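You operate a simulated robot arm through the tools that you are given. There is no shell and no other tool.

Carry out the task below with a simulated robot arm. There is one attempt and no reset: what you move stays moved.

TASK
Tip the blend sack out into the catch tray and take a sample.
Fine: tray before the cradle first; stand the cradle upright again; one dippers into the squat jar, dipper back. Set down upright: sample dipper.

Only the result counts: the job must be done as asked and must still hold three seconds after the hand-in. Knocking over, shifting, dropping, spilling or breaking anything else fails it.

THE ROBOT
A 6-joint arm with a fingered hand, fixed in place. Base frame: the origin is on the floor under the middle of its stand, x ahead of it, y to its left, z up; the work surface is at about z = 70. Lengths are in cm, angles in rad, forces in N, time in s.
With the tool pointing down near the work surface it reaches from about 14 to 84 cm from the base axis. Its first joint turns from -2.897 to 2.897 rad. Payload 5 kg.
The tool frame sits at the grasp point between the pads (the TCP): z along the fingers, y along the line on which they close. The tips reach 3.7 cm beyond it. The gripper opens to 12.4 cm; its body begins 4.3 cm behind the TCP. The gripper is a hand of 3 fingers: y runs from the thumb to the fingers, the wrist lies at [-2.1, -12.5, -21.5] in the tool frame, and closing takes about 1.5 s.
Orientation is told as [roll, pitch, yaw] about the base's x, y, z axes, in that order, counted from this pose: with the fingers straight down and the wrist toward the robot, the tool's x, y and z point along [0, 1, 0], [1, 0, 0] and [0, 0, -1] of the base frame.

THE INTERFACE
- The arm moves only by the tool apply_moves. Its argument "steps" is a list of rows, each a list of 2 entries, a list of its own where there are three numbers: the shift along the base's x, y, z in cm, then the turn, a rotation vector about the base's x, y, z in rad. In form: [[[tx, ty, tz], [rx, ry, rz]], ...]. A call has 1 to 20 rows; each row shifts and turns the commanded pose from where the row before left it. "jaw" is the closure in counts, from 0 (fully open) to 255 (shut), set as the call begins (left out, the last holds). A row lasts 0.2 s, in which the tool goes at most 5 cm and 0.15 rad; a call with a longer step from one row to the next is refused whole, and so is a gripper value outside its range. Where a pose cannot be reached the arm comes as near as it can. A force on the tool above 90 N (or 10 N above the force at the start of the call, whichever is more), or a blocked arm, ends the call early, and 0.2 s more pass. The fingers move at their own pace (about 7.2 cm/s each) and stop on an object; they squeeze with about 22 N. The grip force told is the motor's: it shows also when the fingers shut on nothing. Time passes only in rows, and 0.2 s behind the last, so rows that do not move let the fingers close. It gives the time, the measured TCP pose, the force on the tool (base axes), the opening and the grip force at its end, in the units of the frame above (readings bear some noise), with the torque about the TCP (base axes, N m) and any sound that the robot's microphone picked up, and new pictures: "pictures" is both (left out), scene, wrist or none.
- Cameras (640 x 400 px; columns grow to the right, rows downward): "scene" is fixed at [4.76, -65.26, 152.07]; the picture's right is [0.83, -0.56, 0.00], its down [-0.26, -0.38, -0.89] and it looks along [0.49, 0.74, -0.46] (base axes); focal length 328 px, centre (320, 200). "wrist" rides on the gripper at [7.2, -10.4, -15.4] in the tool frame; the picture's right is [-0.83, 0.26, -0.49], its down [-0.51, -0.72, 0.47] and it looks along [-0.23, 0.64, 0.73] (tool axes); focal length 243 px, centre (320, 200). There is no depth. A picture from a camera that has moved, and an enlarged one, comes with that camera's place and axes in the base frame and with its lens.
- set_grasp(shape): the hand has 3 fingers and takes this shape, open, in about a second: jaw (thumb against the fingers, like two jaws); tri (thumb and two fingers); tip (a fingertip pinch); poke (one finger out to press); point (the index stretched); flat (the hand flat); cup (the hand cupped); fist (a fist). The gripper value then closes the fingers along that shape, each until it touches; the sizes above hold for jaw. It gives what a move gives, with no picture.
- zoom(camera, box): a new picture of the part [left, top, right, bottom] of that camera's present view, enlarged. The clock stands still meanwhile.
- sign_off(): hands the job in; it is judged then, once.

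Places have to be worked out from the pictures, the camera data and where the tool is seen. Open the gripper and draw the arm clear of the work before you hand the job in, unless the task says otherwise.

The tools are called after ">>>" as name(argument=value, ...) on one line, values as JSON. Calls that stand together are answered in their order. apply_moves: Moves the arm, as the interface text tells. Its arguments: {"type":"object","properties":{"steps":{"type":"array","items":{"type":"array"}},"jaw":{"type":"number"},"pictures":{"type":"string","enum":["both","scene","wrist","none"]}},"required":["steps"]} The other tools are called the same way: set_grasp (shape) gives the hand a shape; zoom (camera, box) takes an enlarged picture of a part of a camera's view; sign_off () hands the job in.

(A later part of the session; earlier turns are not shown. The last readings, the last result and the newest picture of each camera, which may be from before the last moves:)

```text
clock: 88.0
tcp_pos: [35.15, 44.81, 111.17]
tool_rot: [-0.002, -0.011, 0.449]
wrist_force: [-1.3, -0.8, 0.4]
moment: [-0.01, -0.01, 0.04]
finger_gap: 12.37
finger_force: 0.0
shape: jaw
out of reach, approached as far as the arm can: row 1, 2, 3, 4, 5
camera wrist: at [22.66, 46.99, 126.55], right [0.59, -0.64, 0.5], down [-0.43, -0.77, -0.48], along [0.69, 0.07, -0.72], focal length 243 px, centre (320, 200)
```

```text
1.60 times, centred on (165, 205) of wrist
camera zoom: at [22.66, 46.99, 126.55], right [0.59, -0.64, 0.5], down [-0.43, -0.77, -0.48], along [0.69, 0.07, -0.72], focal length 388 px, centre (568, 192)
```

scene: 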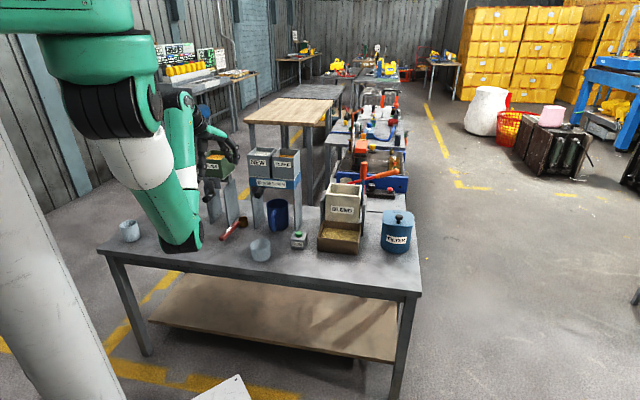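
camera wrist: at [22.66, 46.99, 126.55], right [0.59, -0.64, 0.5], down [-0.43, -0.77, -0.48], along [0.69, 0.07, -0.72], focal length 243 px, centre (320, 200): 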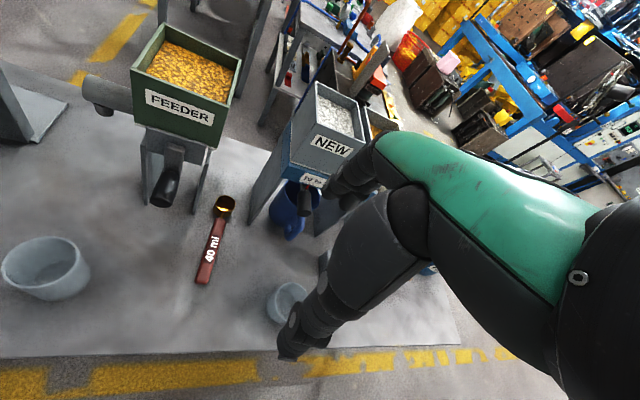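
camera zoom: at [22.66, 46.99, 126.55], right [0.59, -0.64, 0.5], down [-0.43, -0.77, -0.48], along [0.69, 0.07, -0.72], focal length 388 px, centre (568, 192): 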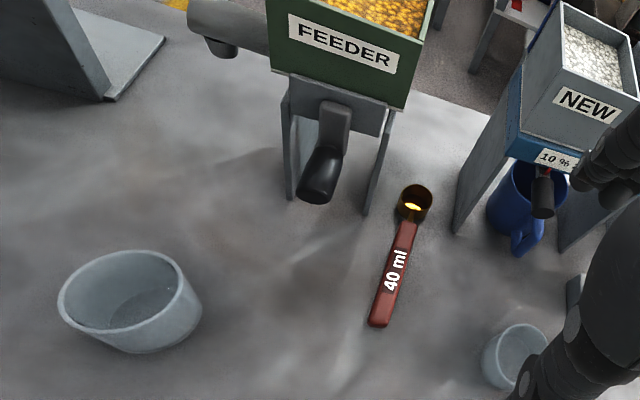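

Dipper measured: cup centre ≈ (48.5, 64.4), rim z ≈ 73.6, handle runs toward (34.4, 52.5) at z ≈ 75–76. The FEEDER's knob overhangs near (33.5, 64, 89), so I'll grasp from the right side (yaw ≈ 130°) with a half-open hand. First I turn the hand here at height.

>>> apply_moves(steps=[[[0, 0, 0.2], [0, 0, 0.14]], [[0, 0, 0.2], [0, 0, 0.14]], [[0, 0, 0.2], [0, 0, 0.14]], [[0, 0, 0.2], [0, 0, 0.14]], [[0, 0, 0.2], [0, 0, 0.14]], [[0, 0, 0], [0, 0, 0.14]], [[0, 0, 0], [0, 0, 0.14]], [[0, 0, 0], [0, 0, 0.14]], [[0, 0, 0], [0, 0, 0.14]], [[0, 0, 0], [0, 0, 0.14]], [[0, 0, 0], [0, 0, 0.14]], [[0, 0, 0], [0, 0, 0.14]], [[0, 0, 0], [0, 0, 0.14]], [[0, 0, 0], [0, 0, 0]]], jaw=120, pictures="both")

```text
clock: 91.0
tcp_pos: [35.85, 49.57, 106.22]
tool_rot: [-0.004, -0.015, 2.266]
wrist_force: [0.2, 0.3, -0.2]
moment: [0.0, 0.0, 0.02]
finger_gap: 6.6
finger_force: 0.2
shape: jaw
out of reach, approached as far as the arm can: row 9, 10, 11, 12, 13
camera wrist: at [37.19, 37.02, 121.45], right [0.47, 0.73, 0.5], down [0.85, -0.22, -0.48], along [-0.24, 0.65, -0.72], focal length 243 px, centre (320, 200)
```

scene: 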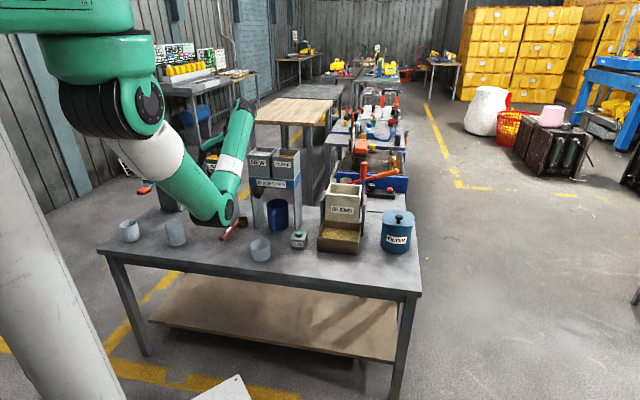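
wrist: 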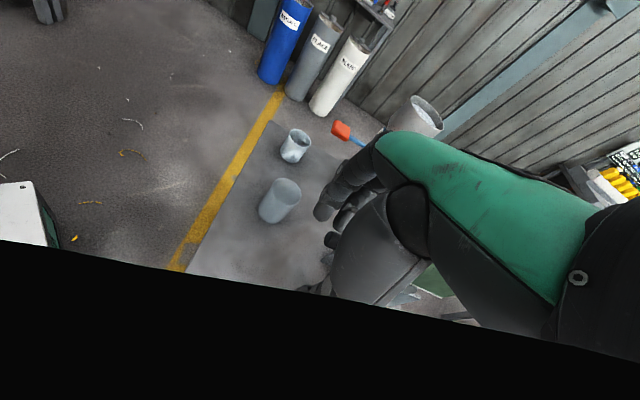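

Orientation reached but with some limit drift (hand now at (35.9, 49.6, 106)). Moving outward and down toward the handle should relieve it; I step partway and check.

>>> apply_moves(steps=[[[0.6, 1.5, -1], [0, 0, 0]], [[0.6, 1.5, -1], [0, 0, 0]], [[0.6, 1.5, -2], [0, 0, 0]], [[0.5, 1.4, -2], [0, 0, 0]], [[0, 0, 0], [0, 0, 0]]], pictures="both")

```text
clock: 92.2
tcp_pos: [38.23, 55.66, 100.22]
tool_rot: [-0.002, -0.01, 2.265]
wrist_force: [0.2, -0.2, 0.4]
moment: [-0.02, 0.01, -0.03]
finger_gap: 6.62
finger_force: 0.1
shape: jaw
camera wrist: at [39.53, 42.97, 115.56], right [0.47, 0.73, 0.5], down [0.85, -0.23, -0.48], along [-0.24, 0.65, -0.72], focal length 243 px, centre (320, 200)
```

scene: 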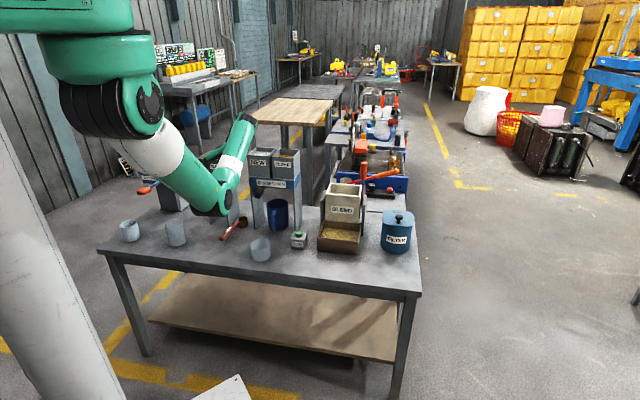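
wrist: 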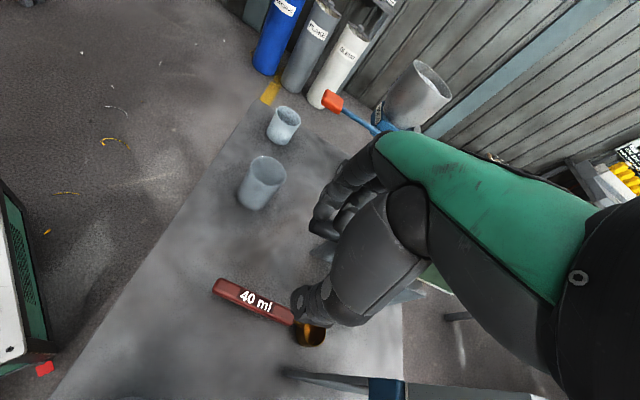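

Tracking is clean here and the handle line passes within 0.2 cm of the TCP. I descend partway, to z ≈ 82, and check clearances.

>>> apply_moves(steps=[[[0, -0.05, -4.5], [0, 0, 0.01]], [[0, -0.05, -4.5], [0, 0, 0.01]], [[0, -0.05, -4.5], [0, 0, 0.01]], [[0, -0.05, -4.5], [0, 0, 0]], [[0, 0, 0], [0, 0, 0]]], pictures="both")

>>> zoom(camera="scene", box=[190, 160, 300, 260])

```text
clock: 93.4
tcp_pos: [38.2, 55.35, 82.23]
tool_rot: [-0.002, -0.01, 2.295]
wrist_force: [0.4, -0.2, 0.3]
moment: [0.0, 0.03, 0.01]
finger_gap: 6.59
finger_force: 0.1
shape: jaw
camera wrist: at [39.93, 42.7, 97.5], right [0.45, 0.74, 0.5], down [0.86, -0.2, -0.48], along [-0.25, 0.64, -0.72], focal length 243 px, centre (320, 200)
```

scene: 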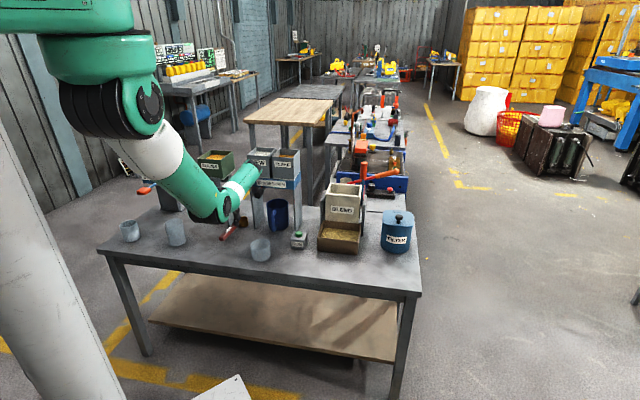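
wrist: 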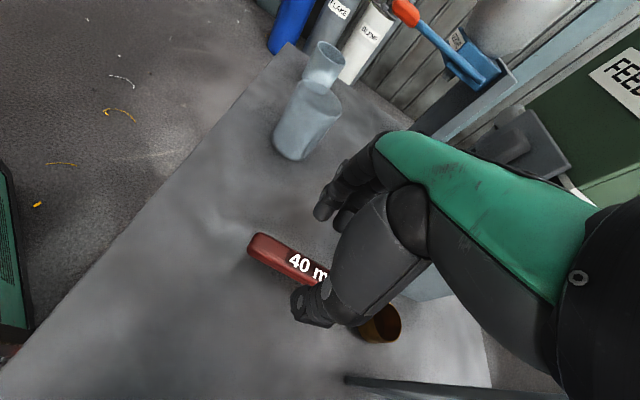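

```text
4.00 times, centred on (245, 210) of scene
camera zoom: at [4.76, -65.26, 152.07], right [0.83, -0.56, 0.0], down [-0.26, -0.38, -0.89], along [0.49, 0.74, -0.46], focal length 1313 px, centre (620, 160)
```

zoom: 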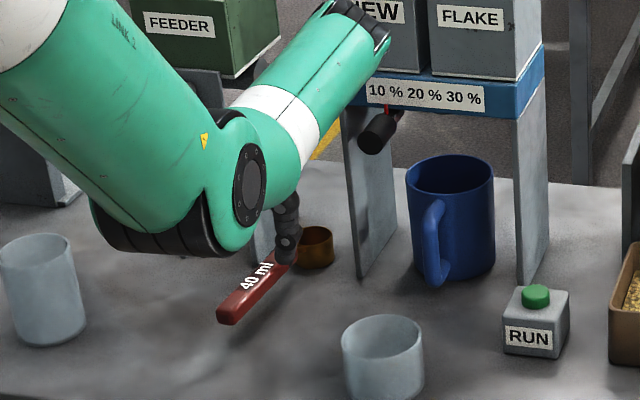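

Thumb and fingers straddle the handle. I lower the rest of the way to z ≈ 75.3 and close.

>>> apply_moves(steps=[[[0, 0, -3], [0, 0, 0]], [[0, 0, -2.5], [0, 0, 0]], [[0, 0, -1.3], [0, 0, 0]], [[0, 0, 0], [0, 0, 0]]], pictures="wrist")

>>> zoom(camera="scene", box=[210, 190, 280, 250])

```text
clock: 94.4
tcp_pos: [38.2, 55.52, 75.44]
tool_rot: [-0.005, -0.011, 2.296]
wrist_force: [-0.1, 0.3, 0.4]
moment: [0.01, 0.02, -0.01]
finger_gap: 6.6
finger_force: 0.0
shape: jaw
camera wrist: at [39.9, 42.77, 90.76], right [0.45, 0.74, 0.5], down [0.86, -0.2, -0.48], along [-0.25, 0.64, -0.72], focal length 243 px, centre (320, 200)
```

wrist: 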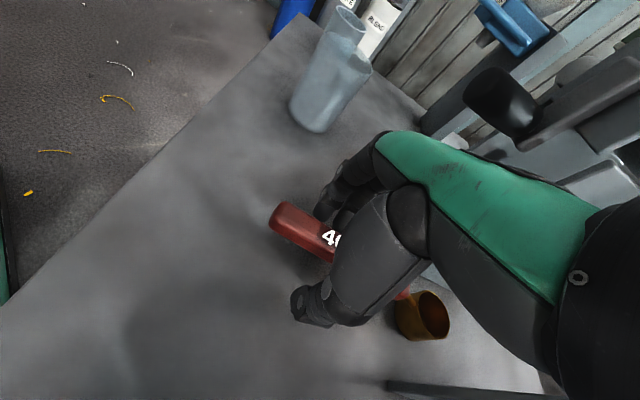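

```text
6.67 times, centred on (245, 220) of scene
camera zoom: at [4.76, -65.26, 152.07], right [0.83, -0.56, 0.0], down [-0.26, -0.38, -0.89], along [0.49, 0.74, -0.46], focal length 2188 px, centre (820, 67)
```

zoom: 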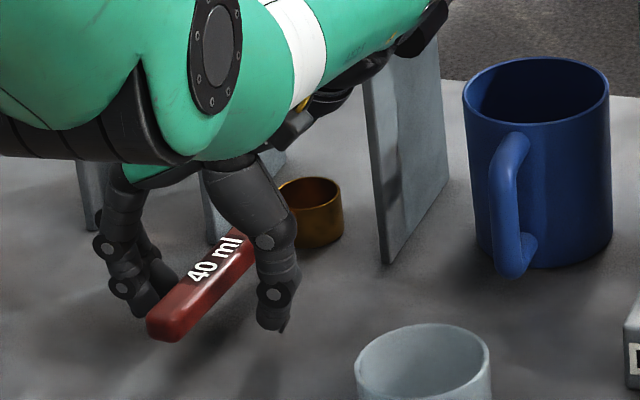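

The handle lies between thumb and fingers, no contact yet. Close the hand on it.

>>> apply_moves(steps=[[[0, 0, 0], [0, 0, 0]], [[0, 0, 0], [0, 0, 0]], [[0, 0, 0], [0, 0, 0]], [[0, 0, 0], [0, 0, 0]], [[0, 0, 0], [0, 0, 0]], [[0, 0, 0], [0, 0, 0]]], jaw=255, pictures="wrist")

>>> zoom(camera="scene", box=[210, 190, 280, 250])

```text
clock: 95.8
tcp_pos: [38.18, 55.39, 75.41]
tool_rot: [-0.001, -0.01, 2.296]
wrist_force: [0.3, 0.4, 0.2]
moment: [0.04, -0.03, -0.03]
finger_gap: 1.93
finger_force: 21.5
shape: jaw
camera wrist: at [39.88, 42.73, 90.71], right [0.45, 0.74, 0.5], down [0.86, -0.2, -0.48], along [-0.26, 0.64, -0.72], focal length 243 px, centre (320, 200)
```

wrist: 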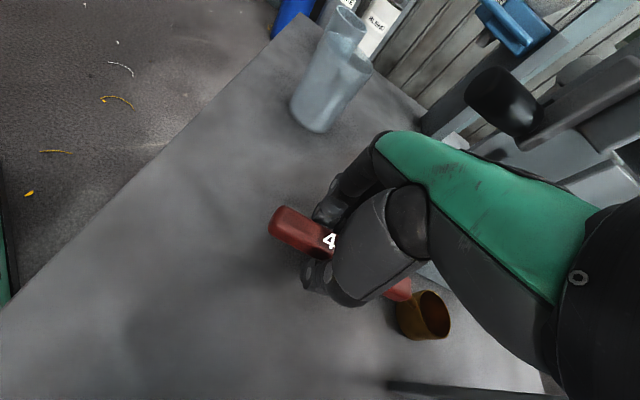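

```text
6.67 times, centred on (245, 220) of scene
camera zoom: at [4.76, -65.26, 152.07], right [0.83, -0.56, 0.0], down [-0.26, -0.38, -0.89], along [0.49, 0.74, -0.46], focal length 2188 px, centre (820, 67)
```

zoom: 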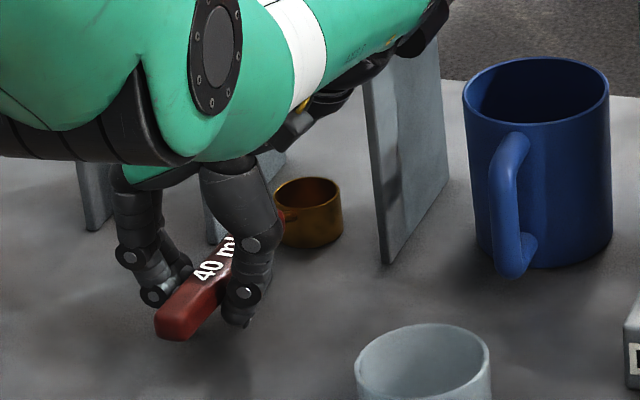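

Dipper handle gripped (gap 1.9 cm, 21.5 N). Lift slowly and check that the dipper comes along level.

>>> apply_moves(steps=[[[0, 0, 0.7], [0, 0, 0]], [[0, 0, 1.5], [0, 0, 0]], [[0, 0, 2], [0, 0, 0]], [[0, 0, 2], [0, 0, 0]], [[0, 0, 0], [0, 0, 0]]], pictures="wrist")

>>> zoom(camera="scene", box=[210, 180, 280, 250])

```text
clock: 97.0
tcp_pos: [38.19, 55.31, 81.6]
tool_rot: [-0.002, -0.009, 2.295]
wrist_force: [0.4, 0.6, 0.5]
moment: [-0.02, -0.02, -0.02]
finger_gap: 1.63
finger_force: 22.5
shape: jaw
camera wrist: at [39.89, 42.74, 96.92], right [0.45, 0.74, 0.5], down [0.86, -0.2, -0.48], along [-0.26, 0.64, -0.72], focal length 243 px, centre (320, 200)
```

wrist: 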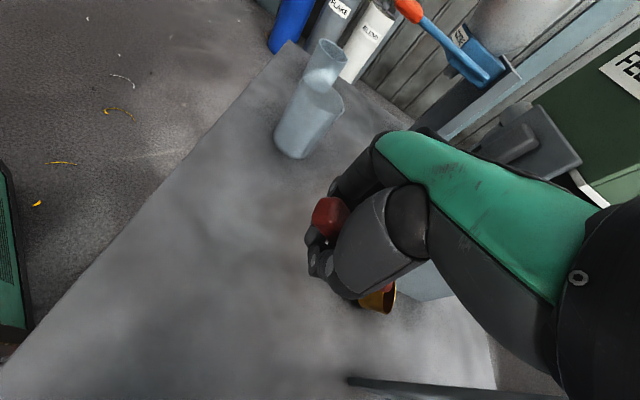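

```text
5.71 times, centred on (245, 215) of scene
camera zoom: at [4.76, -65.26, 152.07], right [0.83, -0.56, 0.0], down [-0.26, -0.38, -0.89], along [0.49, 0.74, -0.46], focal length 1876 px, centre (749, 114)
```

zoom: 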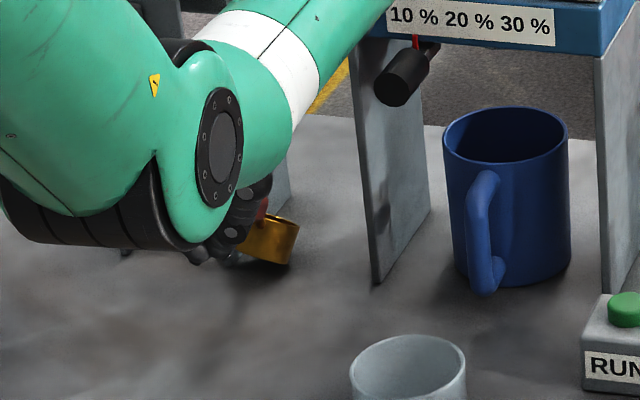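

The dipper pivoted nose-down in the pinch since I hold it far from the cup. I set it back down level, then drag it back along its own axis ~7 cm into clear space, to regrip it close to the cup.

>>> apply_moves(steps=[[[0, 0, -1.5], [0, 0, 0]], [[0, 0, -1.5], [0, 0, 0]], [[0, 0, -1.5], [0, 0, 0]], [[0, 0, -1], [0, 0, 0]], [[0, 0, -0.7], [0, 0, 0]], [[0, 0, 0], [0, 0, 0]]], pictures="wrist")

>>> zoom(camera="scene", box=[210, 180, 280, 250])

```text
clock: 98.4
tcp_pos: [38.28, 55.35, 75.5]
tool_rot: [-0.003, -0.011, 2.294]
wrist_force: [-0.2, 0.4, 0.2]
moment: [0.01, 0.02, -0.01]
finger_gap: 1.64
finger_force: 22.5
shape: jaw
camera wrist: at [39.87, 42.77, 90.77], right [0.45, 0.74, 0.5], down [0.86, -0.2, -0.48], along [-0.25, 0.64, -0.72], focal length 243 px, centre (320, 200)
```

wrist: 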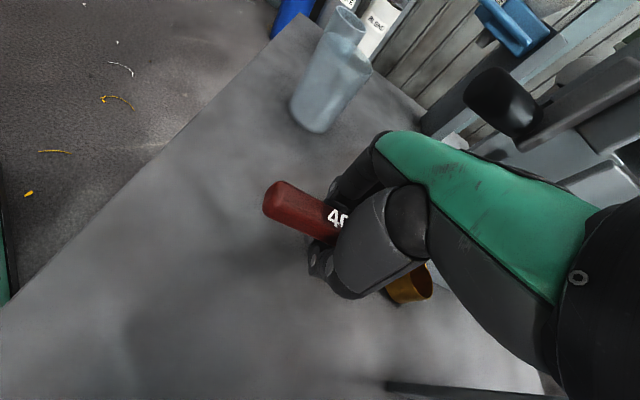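

```text
5.71 times, centred on (245, 215) of scene
camera zoom: at [4.76, -65.26, 152.07], right [0.83, -0.56, 0.0], down [-0.26, -0.38, -0.89], along [0.49, 0.74, -0.46], focal length 1876 px, centre (749, 114)
```

zoom: 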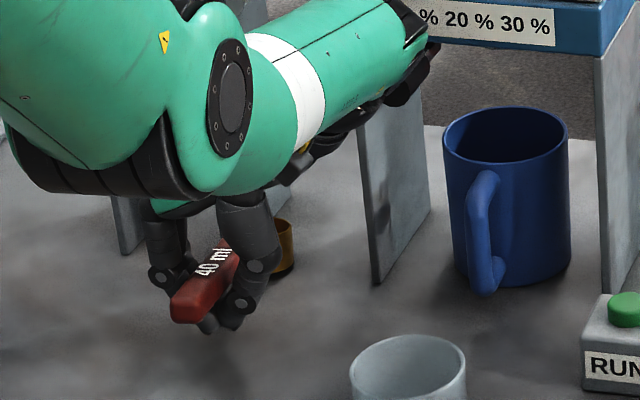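

The dipper is back almost level on the table. I drag it back along its axis by ~7 cm, away from the FEEDER/hopper.

>>> apply_moves(steps=[[[-0.6, -0.6, 0], [0, 0, 0]], [[-1.1, -1.0, 0], [0, 0, 0]], [[-1.1, -1.0, 0], [0, 0, 0]], [[-1.1, -1.0, 0], [0, 0, 0]], [[-1.1, -1.0, 0], [0, 0, 0]], [[0, 0, 0], [0, 0, 0]]], pictures="wrist")

>>> zoom(camera="scene", box=[200, 190, 280, 260])

```text
clock: 99.8
tcp_pos: [33.06, 50.77, 75.43]
tool_rot: [-0.003, -0.012, 2.296]
wrist_force: [-0.9, 0.4, -0.4]
moment: [-0.02, -0.01, 0.0]
finger_gap: 1.65
finger_force: 21.8
shape: jaw
camera wrist: at [34.84, 38.18, 90.75], right [0.45, 0.74, 0.5], down [0.86, -0.2, -0.48], along [-0.26, 0.64, -0.72], focal length 243 px, centre (320, 200)
```

wrist: 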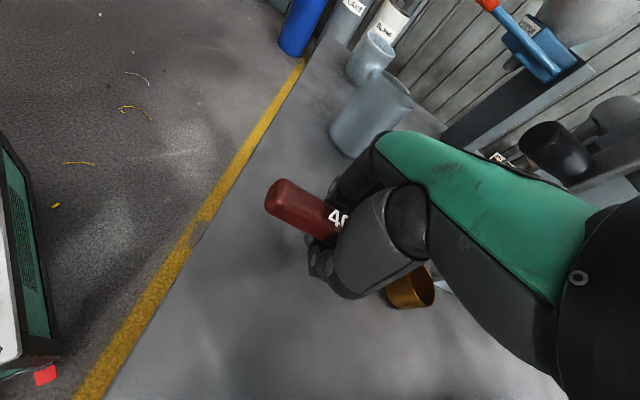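

```text
5.71 times, centred on (240, 225) of scene
camera zoom: at [4.76, -65.26, 152.07], right [0.83, -0.56, 0.0], down [-0.26, -0.38, -0.89], along [0.49, 0.74, -0.46], focal length 1876 px, centre (777, 57)
```

zoom: 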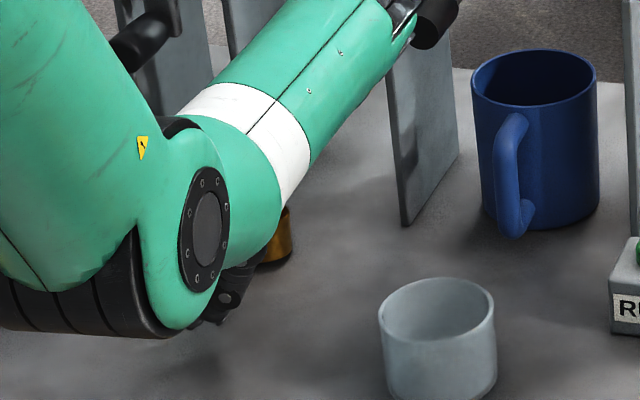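

Now release the handle and rise a bit to see how the dipper rests.

>>> apply_moves(steps=[[[0, 0, 0], [0, 0, 0]], [[0, 0, 0], [0, 0, 0]], [[0, 0, 0], [0, 0, 0]], [[0, 0, 0], [0, 0, 0]], [[0, 0, 2], [0, 0, 0]], [[0, 0, 4], [0, 0, 0]], [[0, 0, 4], [0, 0, 0]], [[0, 0, 4], [0, 0, 0]], [[0, 0, 0], [0, 0, 0]]], jaw=110, pictures="both")

>>> zoom(camera="wrist", box=[180, 180, 420, 380])

>>> zoom(camera="scene", box=[200, 190, 280, 260])

```text
clock: 101.8
tcp_pos: [33.15, 50.92, 89.31]
tool_rot: [-0.004, -0.012, 2.294]
wrist_force: [0.4, -0.2, 0.7]
moment: [0.0, 0.01, -0.01]
finger_gap: 7.01
finger_force: 0.1
shape: jaw
camera wrist: at [34.82, 38.18, 104.77], right [0.45, 0.74, 0.5], down [0.86, -0.2, -0.48], along [-0.26, 0.64, -0.72], focal length 243 px, centre (320, 200)
```

scene: 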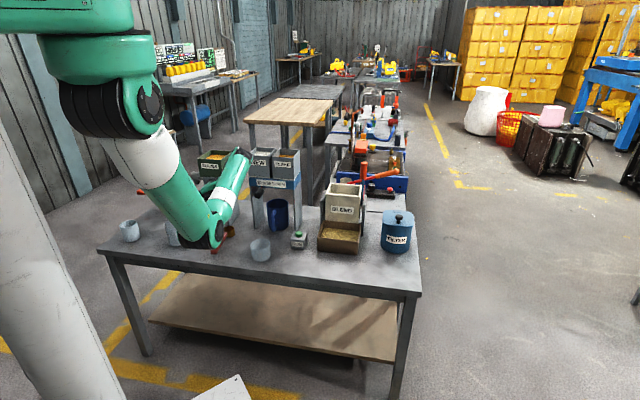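
wrist: 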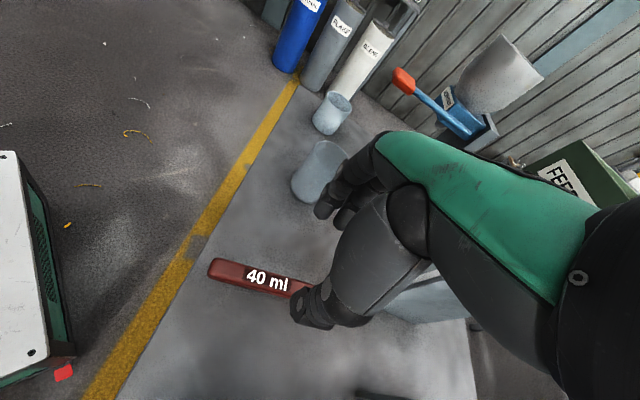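

```text
2.00 times, centred on (300, 280) of wrist
camera zoom: at [34.82, 38.18, 104.77], right [0.45, 0.74, 0.5], down [0.86, -0.2, -0.48], along [-0.26, 0.64, -0.72], focal length 485 px, centre (360, 40)
```

zoom: 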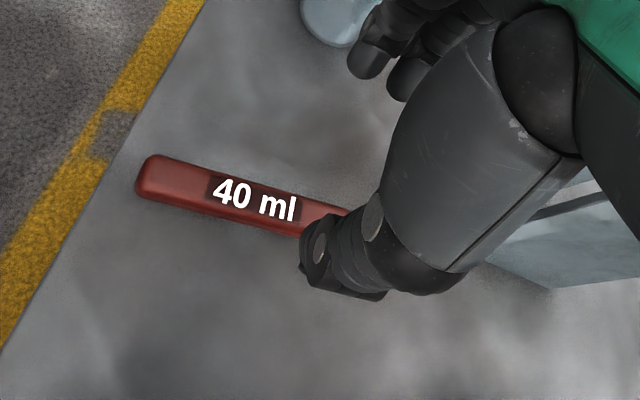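

```text
5.71 times, centred on (240, 225) of scene
camera zoom: at [4.76, -65.26, 152.07], right [0.83, -0.56, 0.0], down [-0.26, -0.38, -0.89], along [0.49, 0.74, -0.46], focal length 1876 px, centre (777, 57)
```

zoom: 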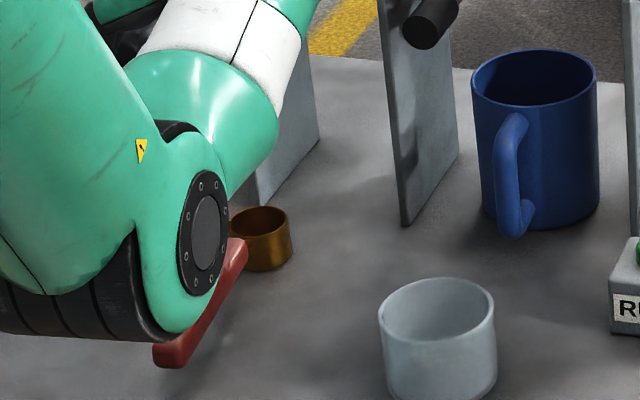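

The dipper rests upright; its cup is at about (40.1, 60.1) and handle axis bearing ≈ 54°. I align above a point ~7 cm from the cup centre with matching yaw.

>>> apply_moves(steps=[[[0.9, 1.1, 0], [0, 0, 0.075]], [[0.9, 1.1, 0], [0, 0, 0.075]], [[0.9, 1.1, 0], [0, 0, 0.07]], [[0, 0, 0], [0, 0, 0]]], pictures="wrist")

>>> zoom(camera="wrist", box=[180, 180, 420, 380])

>>> zoom(camera="scene", box=[200, 190, 280, 260])

```text
clock: 102.8
tcp_pos: [35.8, 53.98, 89.4]
tool_rot: [-0.002, -0.011, 2.518]
wrist_force: [0.2, -0.5, 0.0]
moment: [-0.01, -0.02, -0.02]
finger_gap: 7.02
finger_force: 0.0
shape: jaw
camera wrist: at [40.33, 42.13, 104.72], right [0.28, 0.82, 0.5], down [0.88, -0.01, -0.48], along [-0.39, 0.57, -0.72], focal length 243 px, centre (320, 200)
```

wrist: 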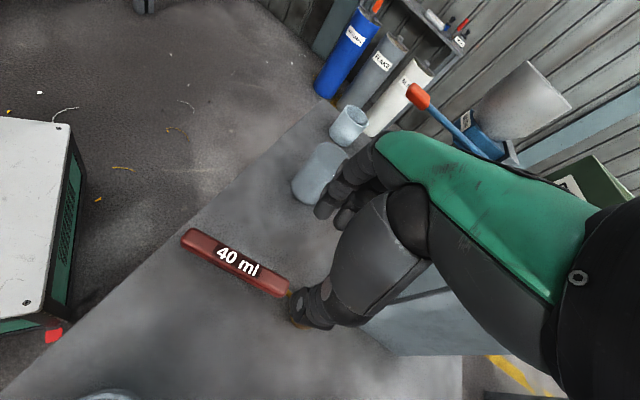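

```text
2.00 times, centred on (300, 280) of wrist
camera zoom: at [40.33, 42.13, 104.72], right [0.28, 0.82, 0.5], down [0.88, -0.01, -0.48], along [-0.39, 0.57, -0.72], focal length 485 px, centre (360, 40)
```

zoom: 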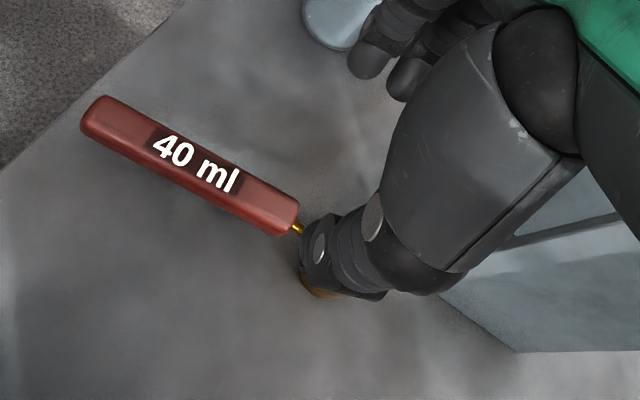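

```text
5.71 times, centred on (240, 225) of scene
camera zoom: at [4.76, -65.26, 152.07], right [0.83, -0.56, 0.0], down [-0.26, -0.38, -0.89], along [0.49, 0.74, -0.46], focal length 1876 px, centre (777, 57)
```

zoom: 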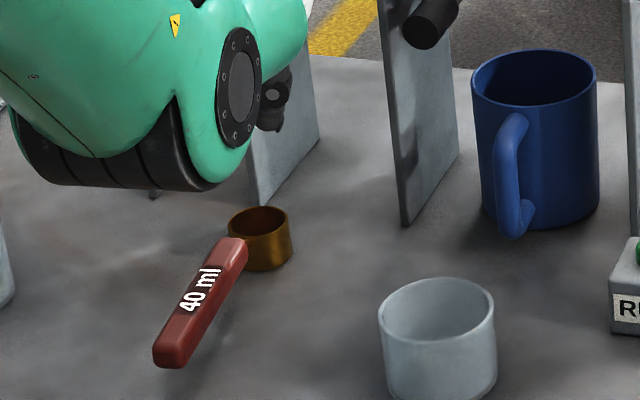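

Aligned: the TCP is on the handle line, ~7 cm from the cup centre, with the fingers both on the handle. Descend to z ≈ 75.2.

>>> apply_moves(steps=[[[-0.1, -0.15, -4.5], [0, 0, 0]], [[-0.1, -0.15, -4.5], [0, 0, 0]], [[0, 0, -3.5], [0, 0, 0]], [[0, 0, -1.7], [0, 0, 0]], [[0, 0, 0], [0, 0, 0]]], pictures="wrist")

>>> zoom(camera="scene", box=[200, 190, 280, 260])

```text
clock: 104.0
tcp_pos: [35.87, 53.77, 75.19]
tool_rot: [-0.001, -0.01, 2.516]
wrist_force: [0.0, -0.6, -0.5]
moment: [0.02, -0.02, -0.01]
finger_gap: 7.0
finger_force: 0.0
shape: jaw
camera wrist: at [40.21, 41.8, 90.5], right [0.28, 0.82, 0.5], down [0.88, -0.01, -0.48], along [-0.39, 0.57, -0.72], focal length 243 px, centre (320, 200)
```

wrist: 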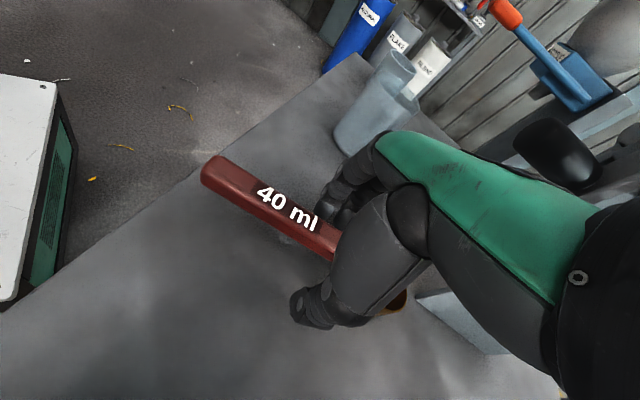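

```text
5.71 times, centred on (240, 225) of scene
camera zoom: at [4.76, -65.26, 152.07], right [0.83, -0.56, 0.0], down [-0.26, -0.38, -0.89], along [0.49, 0.74, -0.46], focal length 1876 px, centre (777, 57)
```

zoom: 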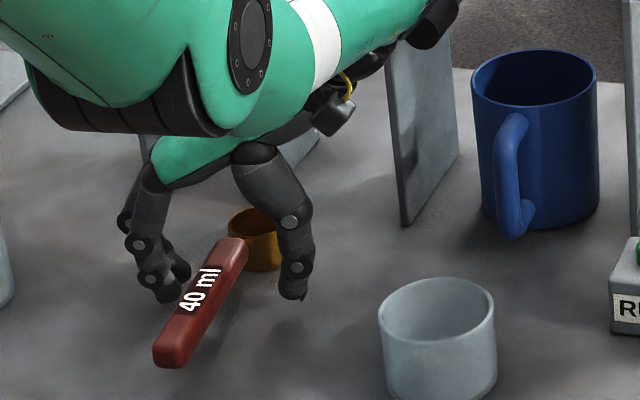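

Both sides are clear of the handle. Close the hand.

>>> apply_moves(steps=[[[0, 0, 0], [0, 0, 0]], [[0, 0, 0], [0, 0, 0]], [[0, 0, 0], [0, 0, 0]], [[0, 0, 0], [0, 0, 0]], [[0, 0, 0], [0, 0, 0]], [[0, 0, 0], [0, 0, 0]]], jaw=255, pictures="wrist")

>>> zoom(camera="scene", box=[200, 190, 280, 260])

```text
clock: 105.4
tcp_pos: [35.8, 53.7, 75.25]
tool_rot: [-0.001, -0.011, 2.517]
wrist_force: [-0.3, 1.1, -0.6]
moment: [-0.06, -0.01, -0.01]
finger_gap: 1.46
finger_force: 22.2
shape: jaw
camera wrist: at [40.21, 41.79, 90.51], right [0.28, 0.82, 0.5], down [0.88, -0.01, -0.48], along [-0.39, 0.57, -0.72], focal length 243 px, centre (320, 200)
```

wrist: 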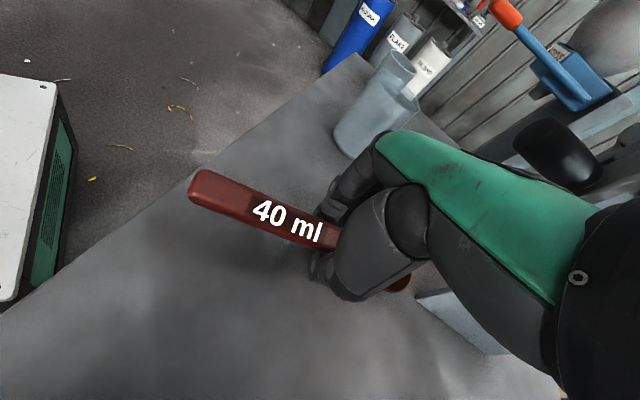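

```text
5.71 times, centred on (240, 225) of scene
camera zoom: at [4.76, -65.26, 152.07], right [0.83, -0.56, 0.0], down [-0.26, -0.38, -0.89], along [0.49, 0.74, -0.46], focal length 1876 px, centre (777, 57)
```

zoom: 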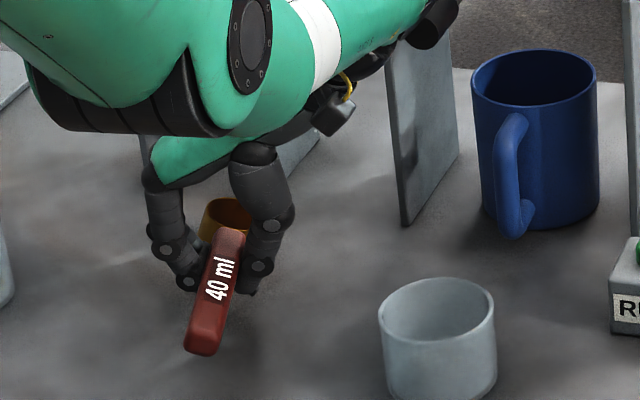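

The dipper swivelled ~12° to settle against the three finger contacts (axis bearing now ≈ 67°). I lift a few centimetres and check whether it stays level.

>>> apply_moves(steps=[[[0, 0, 0.6], [0, 0, 0]], [[0, 0, 1.2], [0, 0, 0]], [[0, 0, 1.5], [0, 0, 0]], [[0, 0, 2], [0, 0, 0]], [[0, 0, 2], [0, 0, 0]], [[0, 0, 0], [0, 0, 0]]], pictures="wrist")

>>> zoom(camera="scene", box=[200, 180, 280, 250])

```text
clock: 106.8
tcp_pos: [35.82, 53.84, 82.62]
tool_rot: [0.001, -0.012, 2.516]
wrist_force: [0.0, 0.2, -1.8]
moment: [-0.09, 0.0, 0.0]
finger_gap: 1.42
finger_force: 22.0
shape: jaw
camera wrist: at [40.18, 41.79, 97.86], right [0.28, 0.82, 0.5], down [0.88, -0.01, -0.48], along [-0.39, 0.57, -0.72], focal length 243 px, centre (320, 200)
```

wrist: 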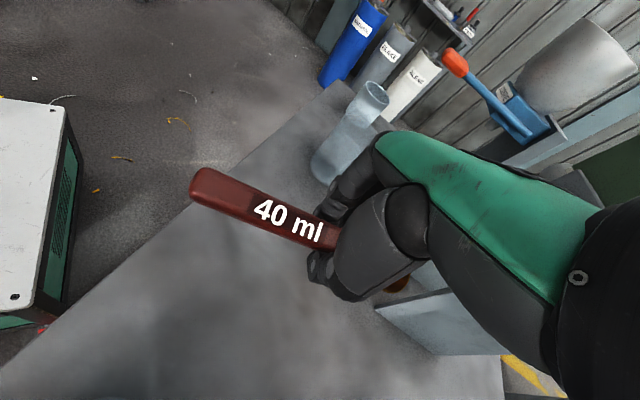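

```text
5.71 times, centred on (240, 215) of scene
camera zoom: at [4.76, -65.26, 152.07], right [0.83, -0.56, 0.0], down [-0.26, -0.38, -0.89], along [0.49, 0.74, -0.46], focal length 1876 px, centre (777, 114)
```

zoom: 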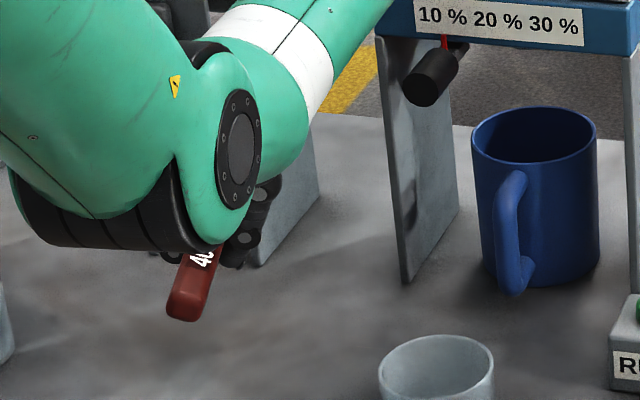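

The dipper is held firmly and level (handle looks unchanged relative to the hand; weight ≈ 1.8 N). I raise it and carry it toward the tray, turning the hand gradually.

>>> apply_moves(steps=[[[0, 0, 3], [0, 0, 0]], [[0, 0, 4], [0, 0, 0]], [[0, -0.5, 4], [0, 0, 0]], [[0, -1, 4], [0, 0, 0]], [[1, -2.5, 1], [0, 0, -0.1]], [[1.5, -3, 0], [0, 0, -0.13]], [[1.7, -3, 0], [0, 0, -0.13]], [[1.7, -3, 0], [0, 0, -0.13]], [[1.7, -3, 0], [0, 0, -0.13]], [[1.7, -3, 0], [0, 0, -0.13]], [[0, 0, 0], [0, 0, 0]]], pictures="both")

```text
clock: 109.2
tcp_pos: [44.88, 34.97, 98.55]
tool_rot: [0.0, -0.011, 1.763]
wrist_force: [0.5, 0.7, -1.3]
moment: [-0.02, 0.06, 0.0]
finger_gap: 1.44
finger_force: 22.0
shape: jaw
camera wrist: at [39.99, 23.17, 113.82], right [0.77, 0.41, 0.5], down [0.64, -0.61, -0.48], along [0.1, 0.68, -0.72], focal length 243 px, centre (320, 200)
```

scene: 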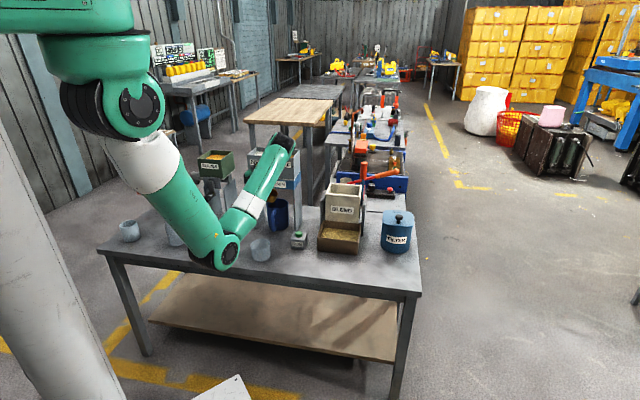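
wrist: 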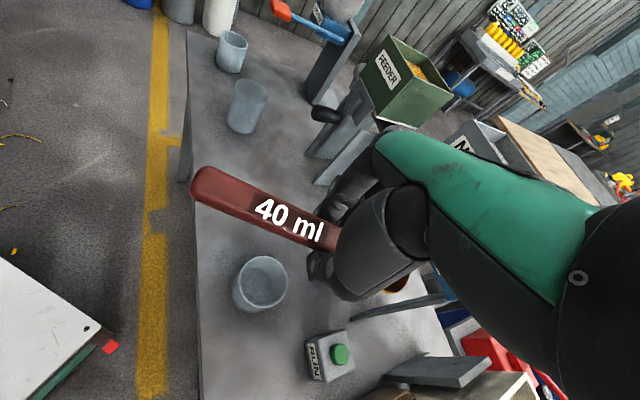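

Continue to above the tray with the dipper turned so its cup points along the tray's length (handle to the left).

>>> apply_moves(steps=[[[3.5, -1.6, 0], [0, 0, -0.14]], [[3.5, -1.6, 0], [0, 0, -0.14]], [[3.5, -1.6, 0], [0, 0, -0.14]], [[3.5, -1.6, 0], [0, 0, -0.14]], [[3.5, -1.6, 0], [0, 0, -0.14]], [[3.5, -1.6, 0], [0, 0, -0.14]], [[2.4, 1.2, 0], [0, 0, -0.116]], [[2.4, 1.2, 0], [0, 0, -0.116]], [[2.4, 1.2, 0], [0, 0, -0.116]], [[0, 0, 0], [0, 0, 0]]], pictures="both")

>>> zoom(camera="scene", box=[290, 150, 410, 260])

```text
clock: 111.4
tcp_pos: [73.28, 28.81, 98.55]
tool_rot: [-0.002, -0.011, 0.574]
wrist_force: [-1.0, -0.1, -0.8]
moment: [0.03, 0.06, -0.01]
finger_gap: 1.38
finger_force: 22.1
shape: jaw
camera wrist: at [60.46, 29.23, 113.86], right [0.67, -0.56, 0.5], down [-0.32, -0.82, -0.48], along [0.67, 0.16, -0.72], focal length 243 px, centre (320, 200)
```

scene: 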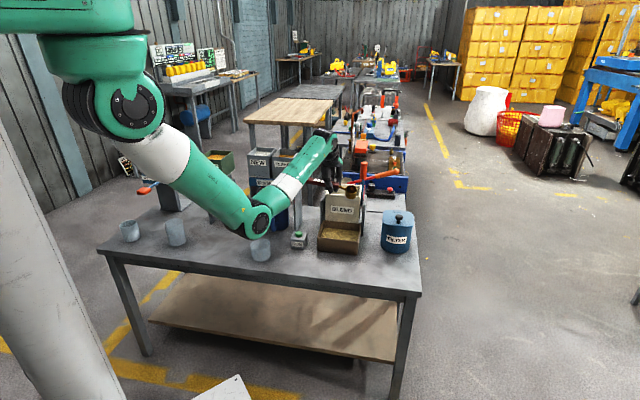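
wrist: 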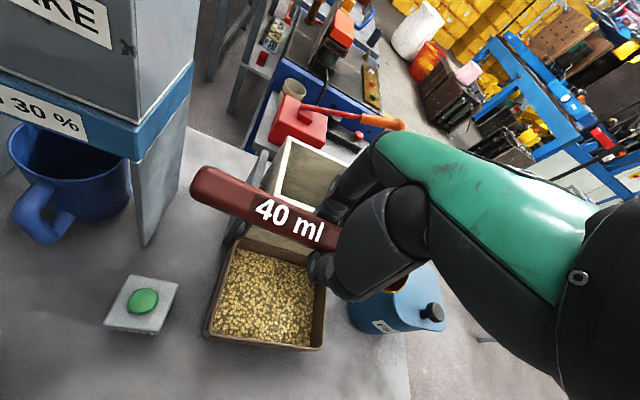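

```text
3.64 times, centred on (350, 205) of scene
camera zoom: at [4.76, -65.26, 152.07], right [0.83, -0.56, 0.0], down [-0.26, -0.38, -0.89], along [0.49, 0.74, -0.46], focal length 1194 px, centre (211, 182)
```

zoom: 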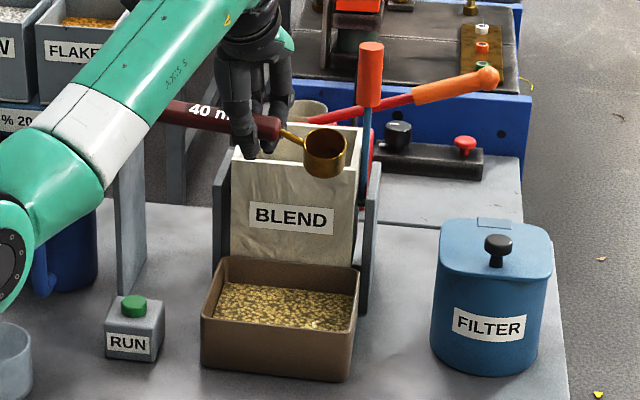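

The dipper is level above the tray. I now test the nose-down tilt (about the tray's depth axis) at this safe height, before entering the flakes.

>>> apply_moves(steps=[[[0, 0, 0], [0.07, 0.07, 0]], [[0, 0, 0], [0.07, 0.07, 0]], [[0, 0, 0], [0.07, 0.07, 0]], [[0, 0, 0], [0.07, 0.07, 0]], [[0, 0, 0], [0.07, 0.07, 0]], [[0, 0, 0], [0, 0, 0]]], pictures="both")

>>> zoom(camera="scene", box=[290, 150, 410, 260])

```text
clock: 112.8
tcp_pos: [73.22, 28.84, 98.44]
tool_rot: [0.485, 0.091, 0.597]
wrist_force: [-0.3, 0.2, -1.1]
moment: [-0.01, 0.04, 0.0]
finger_gap: 1.44
finger_force: 22.6
shape: jaw
camera wrist: at [66.38, 23.31, 116.4], right [0.76, -0.65, 0.02], down [-0.51, -0.63, -0.59], along [0.4, 0.43, -0.81], focal length 243 px, centre (320, 200)
```

scene: 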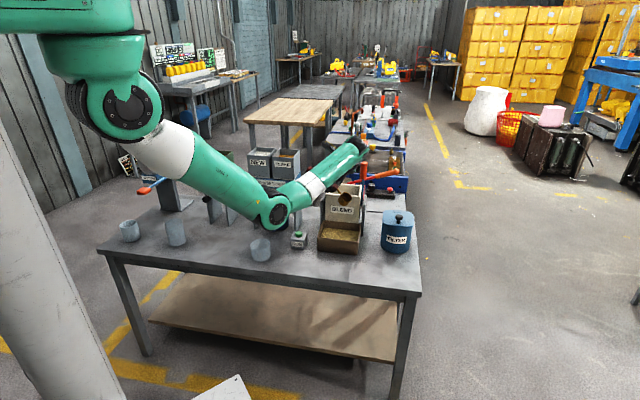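
wrist: 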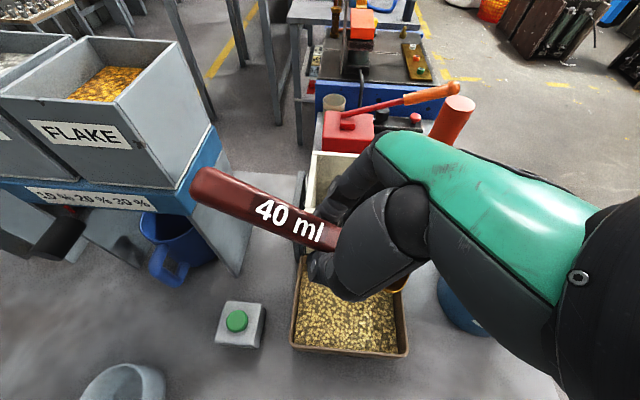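

```text
3.64 times, centred on (350, 205) of scene
camera zoom: at [4.76, -65.26, 152.07], right [0.83, -0.56, 0.0], down [-0.26, -0.38, -0.89], along [0.49, 0.74, -0.46], focal length 1194 px, centre (211, 182)
```

zoom: 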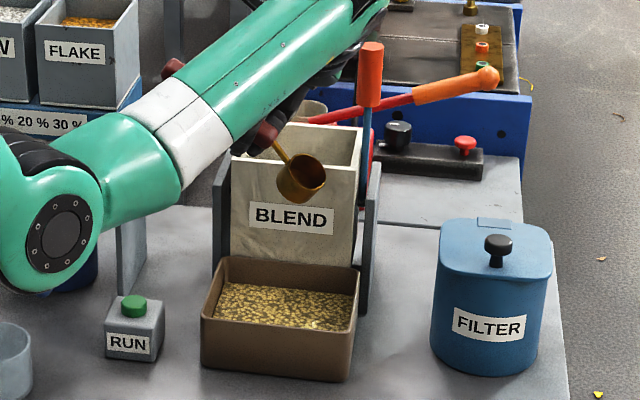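

A 28° tilt works without limits. I descend with this tilt toward the flakes, stopping just above the surface to verify alignment.

>>> apply_moves(steps=[[[0, 0, -4], [0, 0, 0]], [[0, 0, -4], [0, 0, 0]], [[0, 0, -4], [0, 0, 0]], [[0, 0, -2], [0, 0, 0]], [[0, 0, 0], [0, 0, 0]]], pictures="wrist")

>>> zoom(camera="scene", box=[310, 180, 390, 260])

>>> zoom(camera="wrist", box=[220, 190, 460, 390])

```text
clock: 114.0
tcp_pos: [73.27, 28.74, 84.53]
tool_rot: [0.483, 0.089, 0.597]
wrist_force: [0.1, -0.1, -0.7]
moment: [0.0, 0.04, 0.01]
finger_gap: 1.42
finger_force: 22.3
shape: jaw
camera wrist: at [66.37, 23.28, 102.39], right [0.76, -0.65, 0.03], down [-0.51, -0.63, -0.59], along [0.4, 0.43, -0.81], focal length 243 px, centre (320, 200)
```

wrist: 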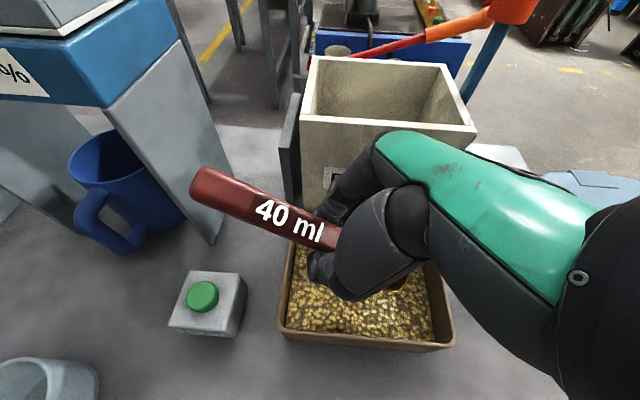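

```text
5.00 times, centred on (350, 220) of scene
camera zoom: at [4.76, -65.26, 152.07], right [0.83, -0.56, 0.0], down [-0.26, -0.38, -0.89], along [0.49, 0.74, -0.46], focal length 1641 px, centre (170, 100)
```

zoom: 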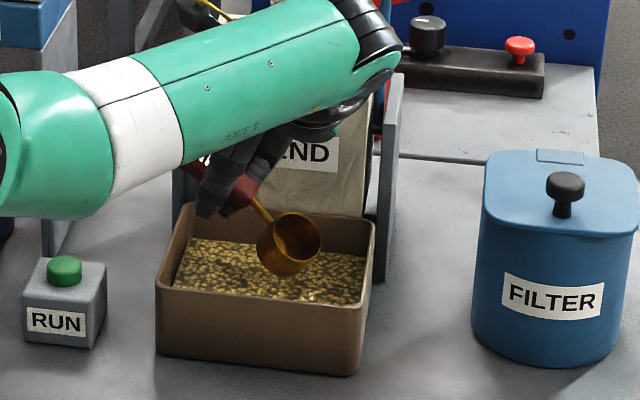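

```text
2.00 times, centred on (340, 290) of wrist
camera zoom: at [66.37, 23.28, 102.39], right [0.76, -0.65, 0.03], down [-0.51, -0.63, -0.59], along [0.4, 0.43, -0.81], focal length 485 px, centre (280, 20)
```

zoom: 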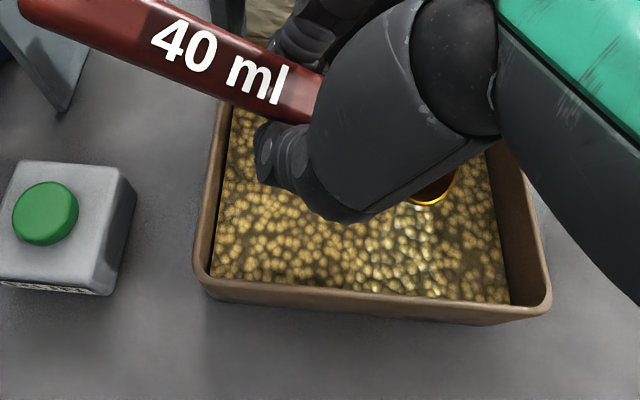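

The cup is over the flakes in the tray's right half. I plunge it ~4 cm into the material.

>>> apply_moves(steps=[[[0, 0, -1.5], [0, 0, 0]], [[0, 0, -1.5], [0, 0, 0]], [[0, 0, -1.0], [0, 0, 0]], [[0, 0, 0], [0, 0, 0]]], pictures="wrist")

>>> zoom(camera="scene", box=[310, 180, 390, 260])

>>> zoom(camera="wrist", box=[220, 190, 460, 390])

```text
clock: 115.0
tcp_pos: [73.17, 28.79, 80.53]
tool_rot: [0.484, 0.09, 0.597]
wrist_force: [-0.2, -0.8, -1.3]
moment: [0.04, 0.05, -0.01]
finger_gap: 1.39
finger_force: 22.0
shape: jaw
camera wrist: at [66.42, 23.35, 98.4], right [0.76, -0.65, 0.03], down [-0.51, -0.63, -0.59], along [0.4, 0.43, -0.81], focal length 243 px, centre (320, 200)
```

wrist: 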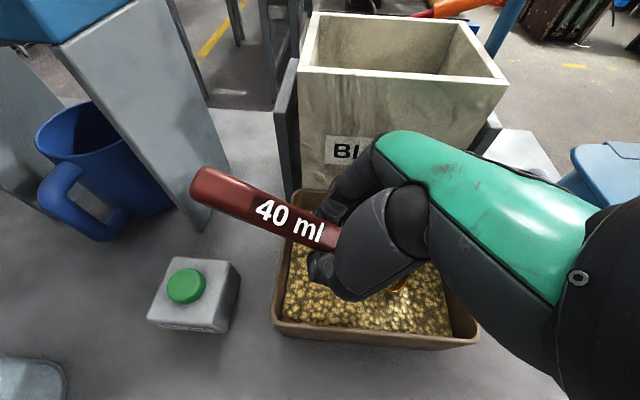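

```text
5.00 times, centred on (350, 220) of scene
camera zoom: at [4.76, -65.26, 152.07], right [0.83, -0.56, 0.0], down [-0.26, -0.38, -0.89], along [0.49, 0.74, -0.46], focal length 1641 px, centre (170, 100)
```

zoom: 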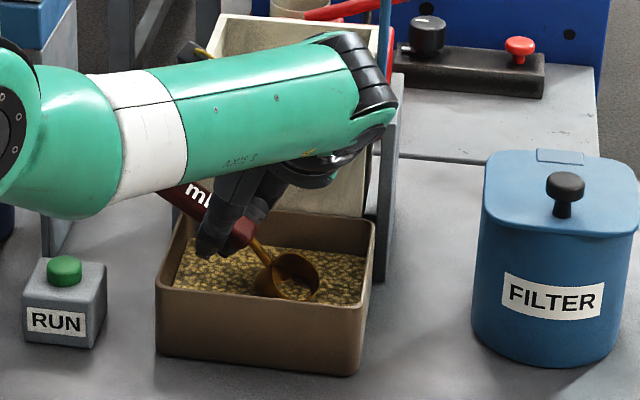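

```text
2.00 times, centred on (340, 290) of wrist
camera zoom: at [66.42, 23.35, 98.4], right [0.76, -0.65, 0.03], down [-0.51, -0.63, -0.59], along [0.4, 0.43, -0.81], focal length 485 px, centre (280, 20)
```

zoom: 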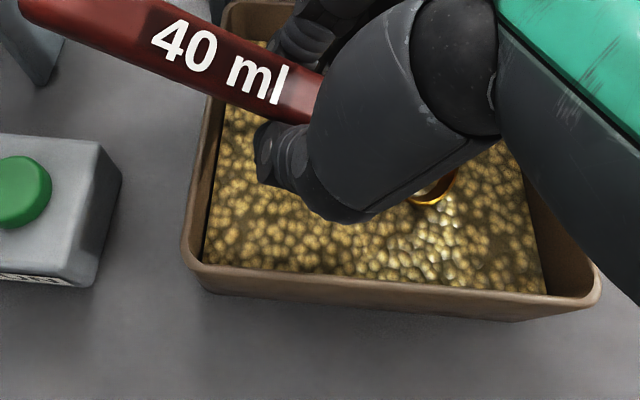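

The cup is partly sunk. I zoom in on the cup's rim versus the surface.

>>> zoom(camera="scene", box=[335, 215, 375, 245])

```text
13.33 times, centred on (355, 230) of scene
camera zoom: at [4.76, -65.26, 152.07], right [0.83, -0.56, 0.0], down [-0.26, -0.38, -0.89], along [0.49, 0.74, -0.46], focal length 4377 px, centre (-147, -200)
```

zoom: 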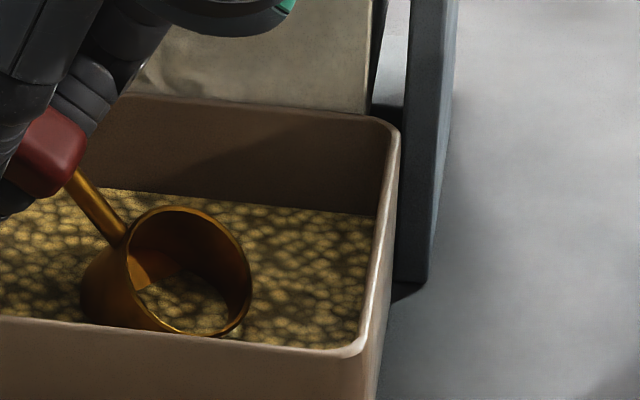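

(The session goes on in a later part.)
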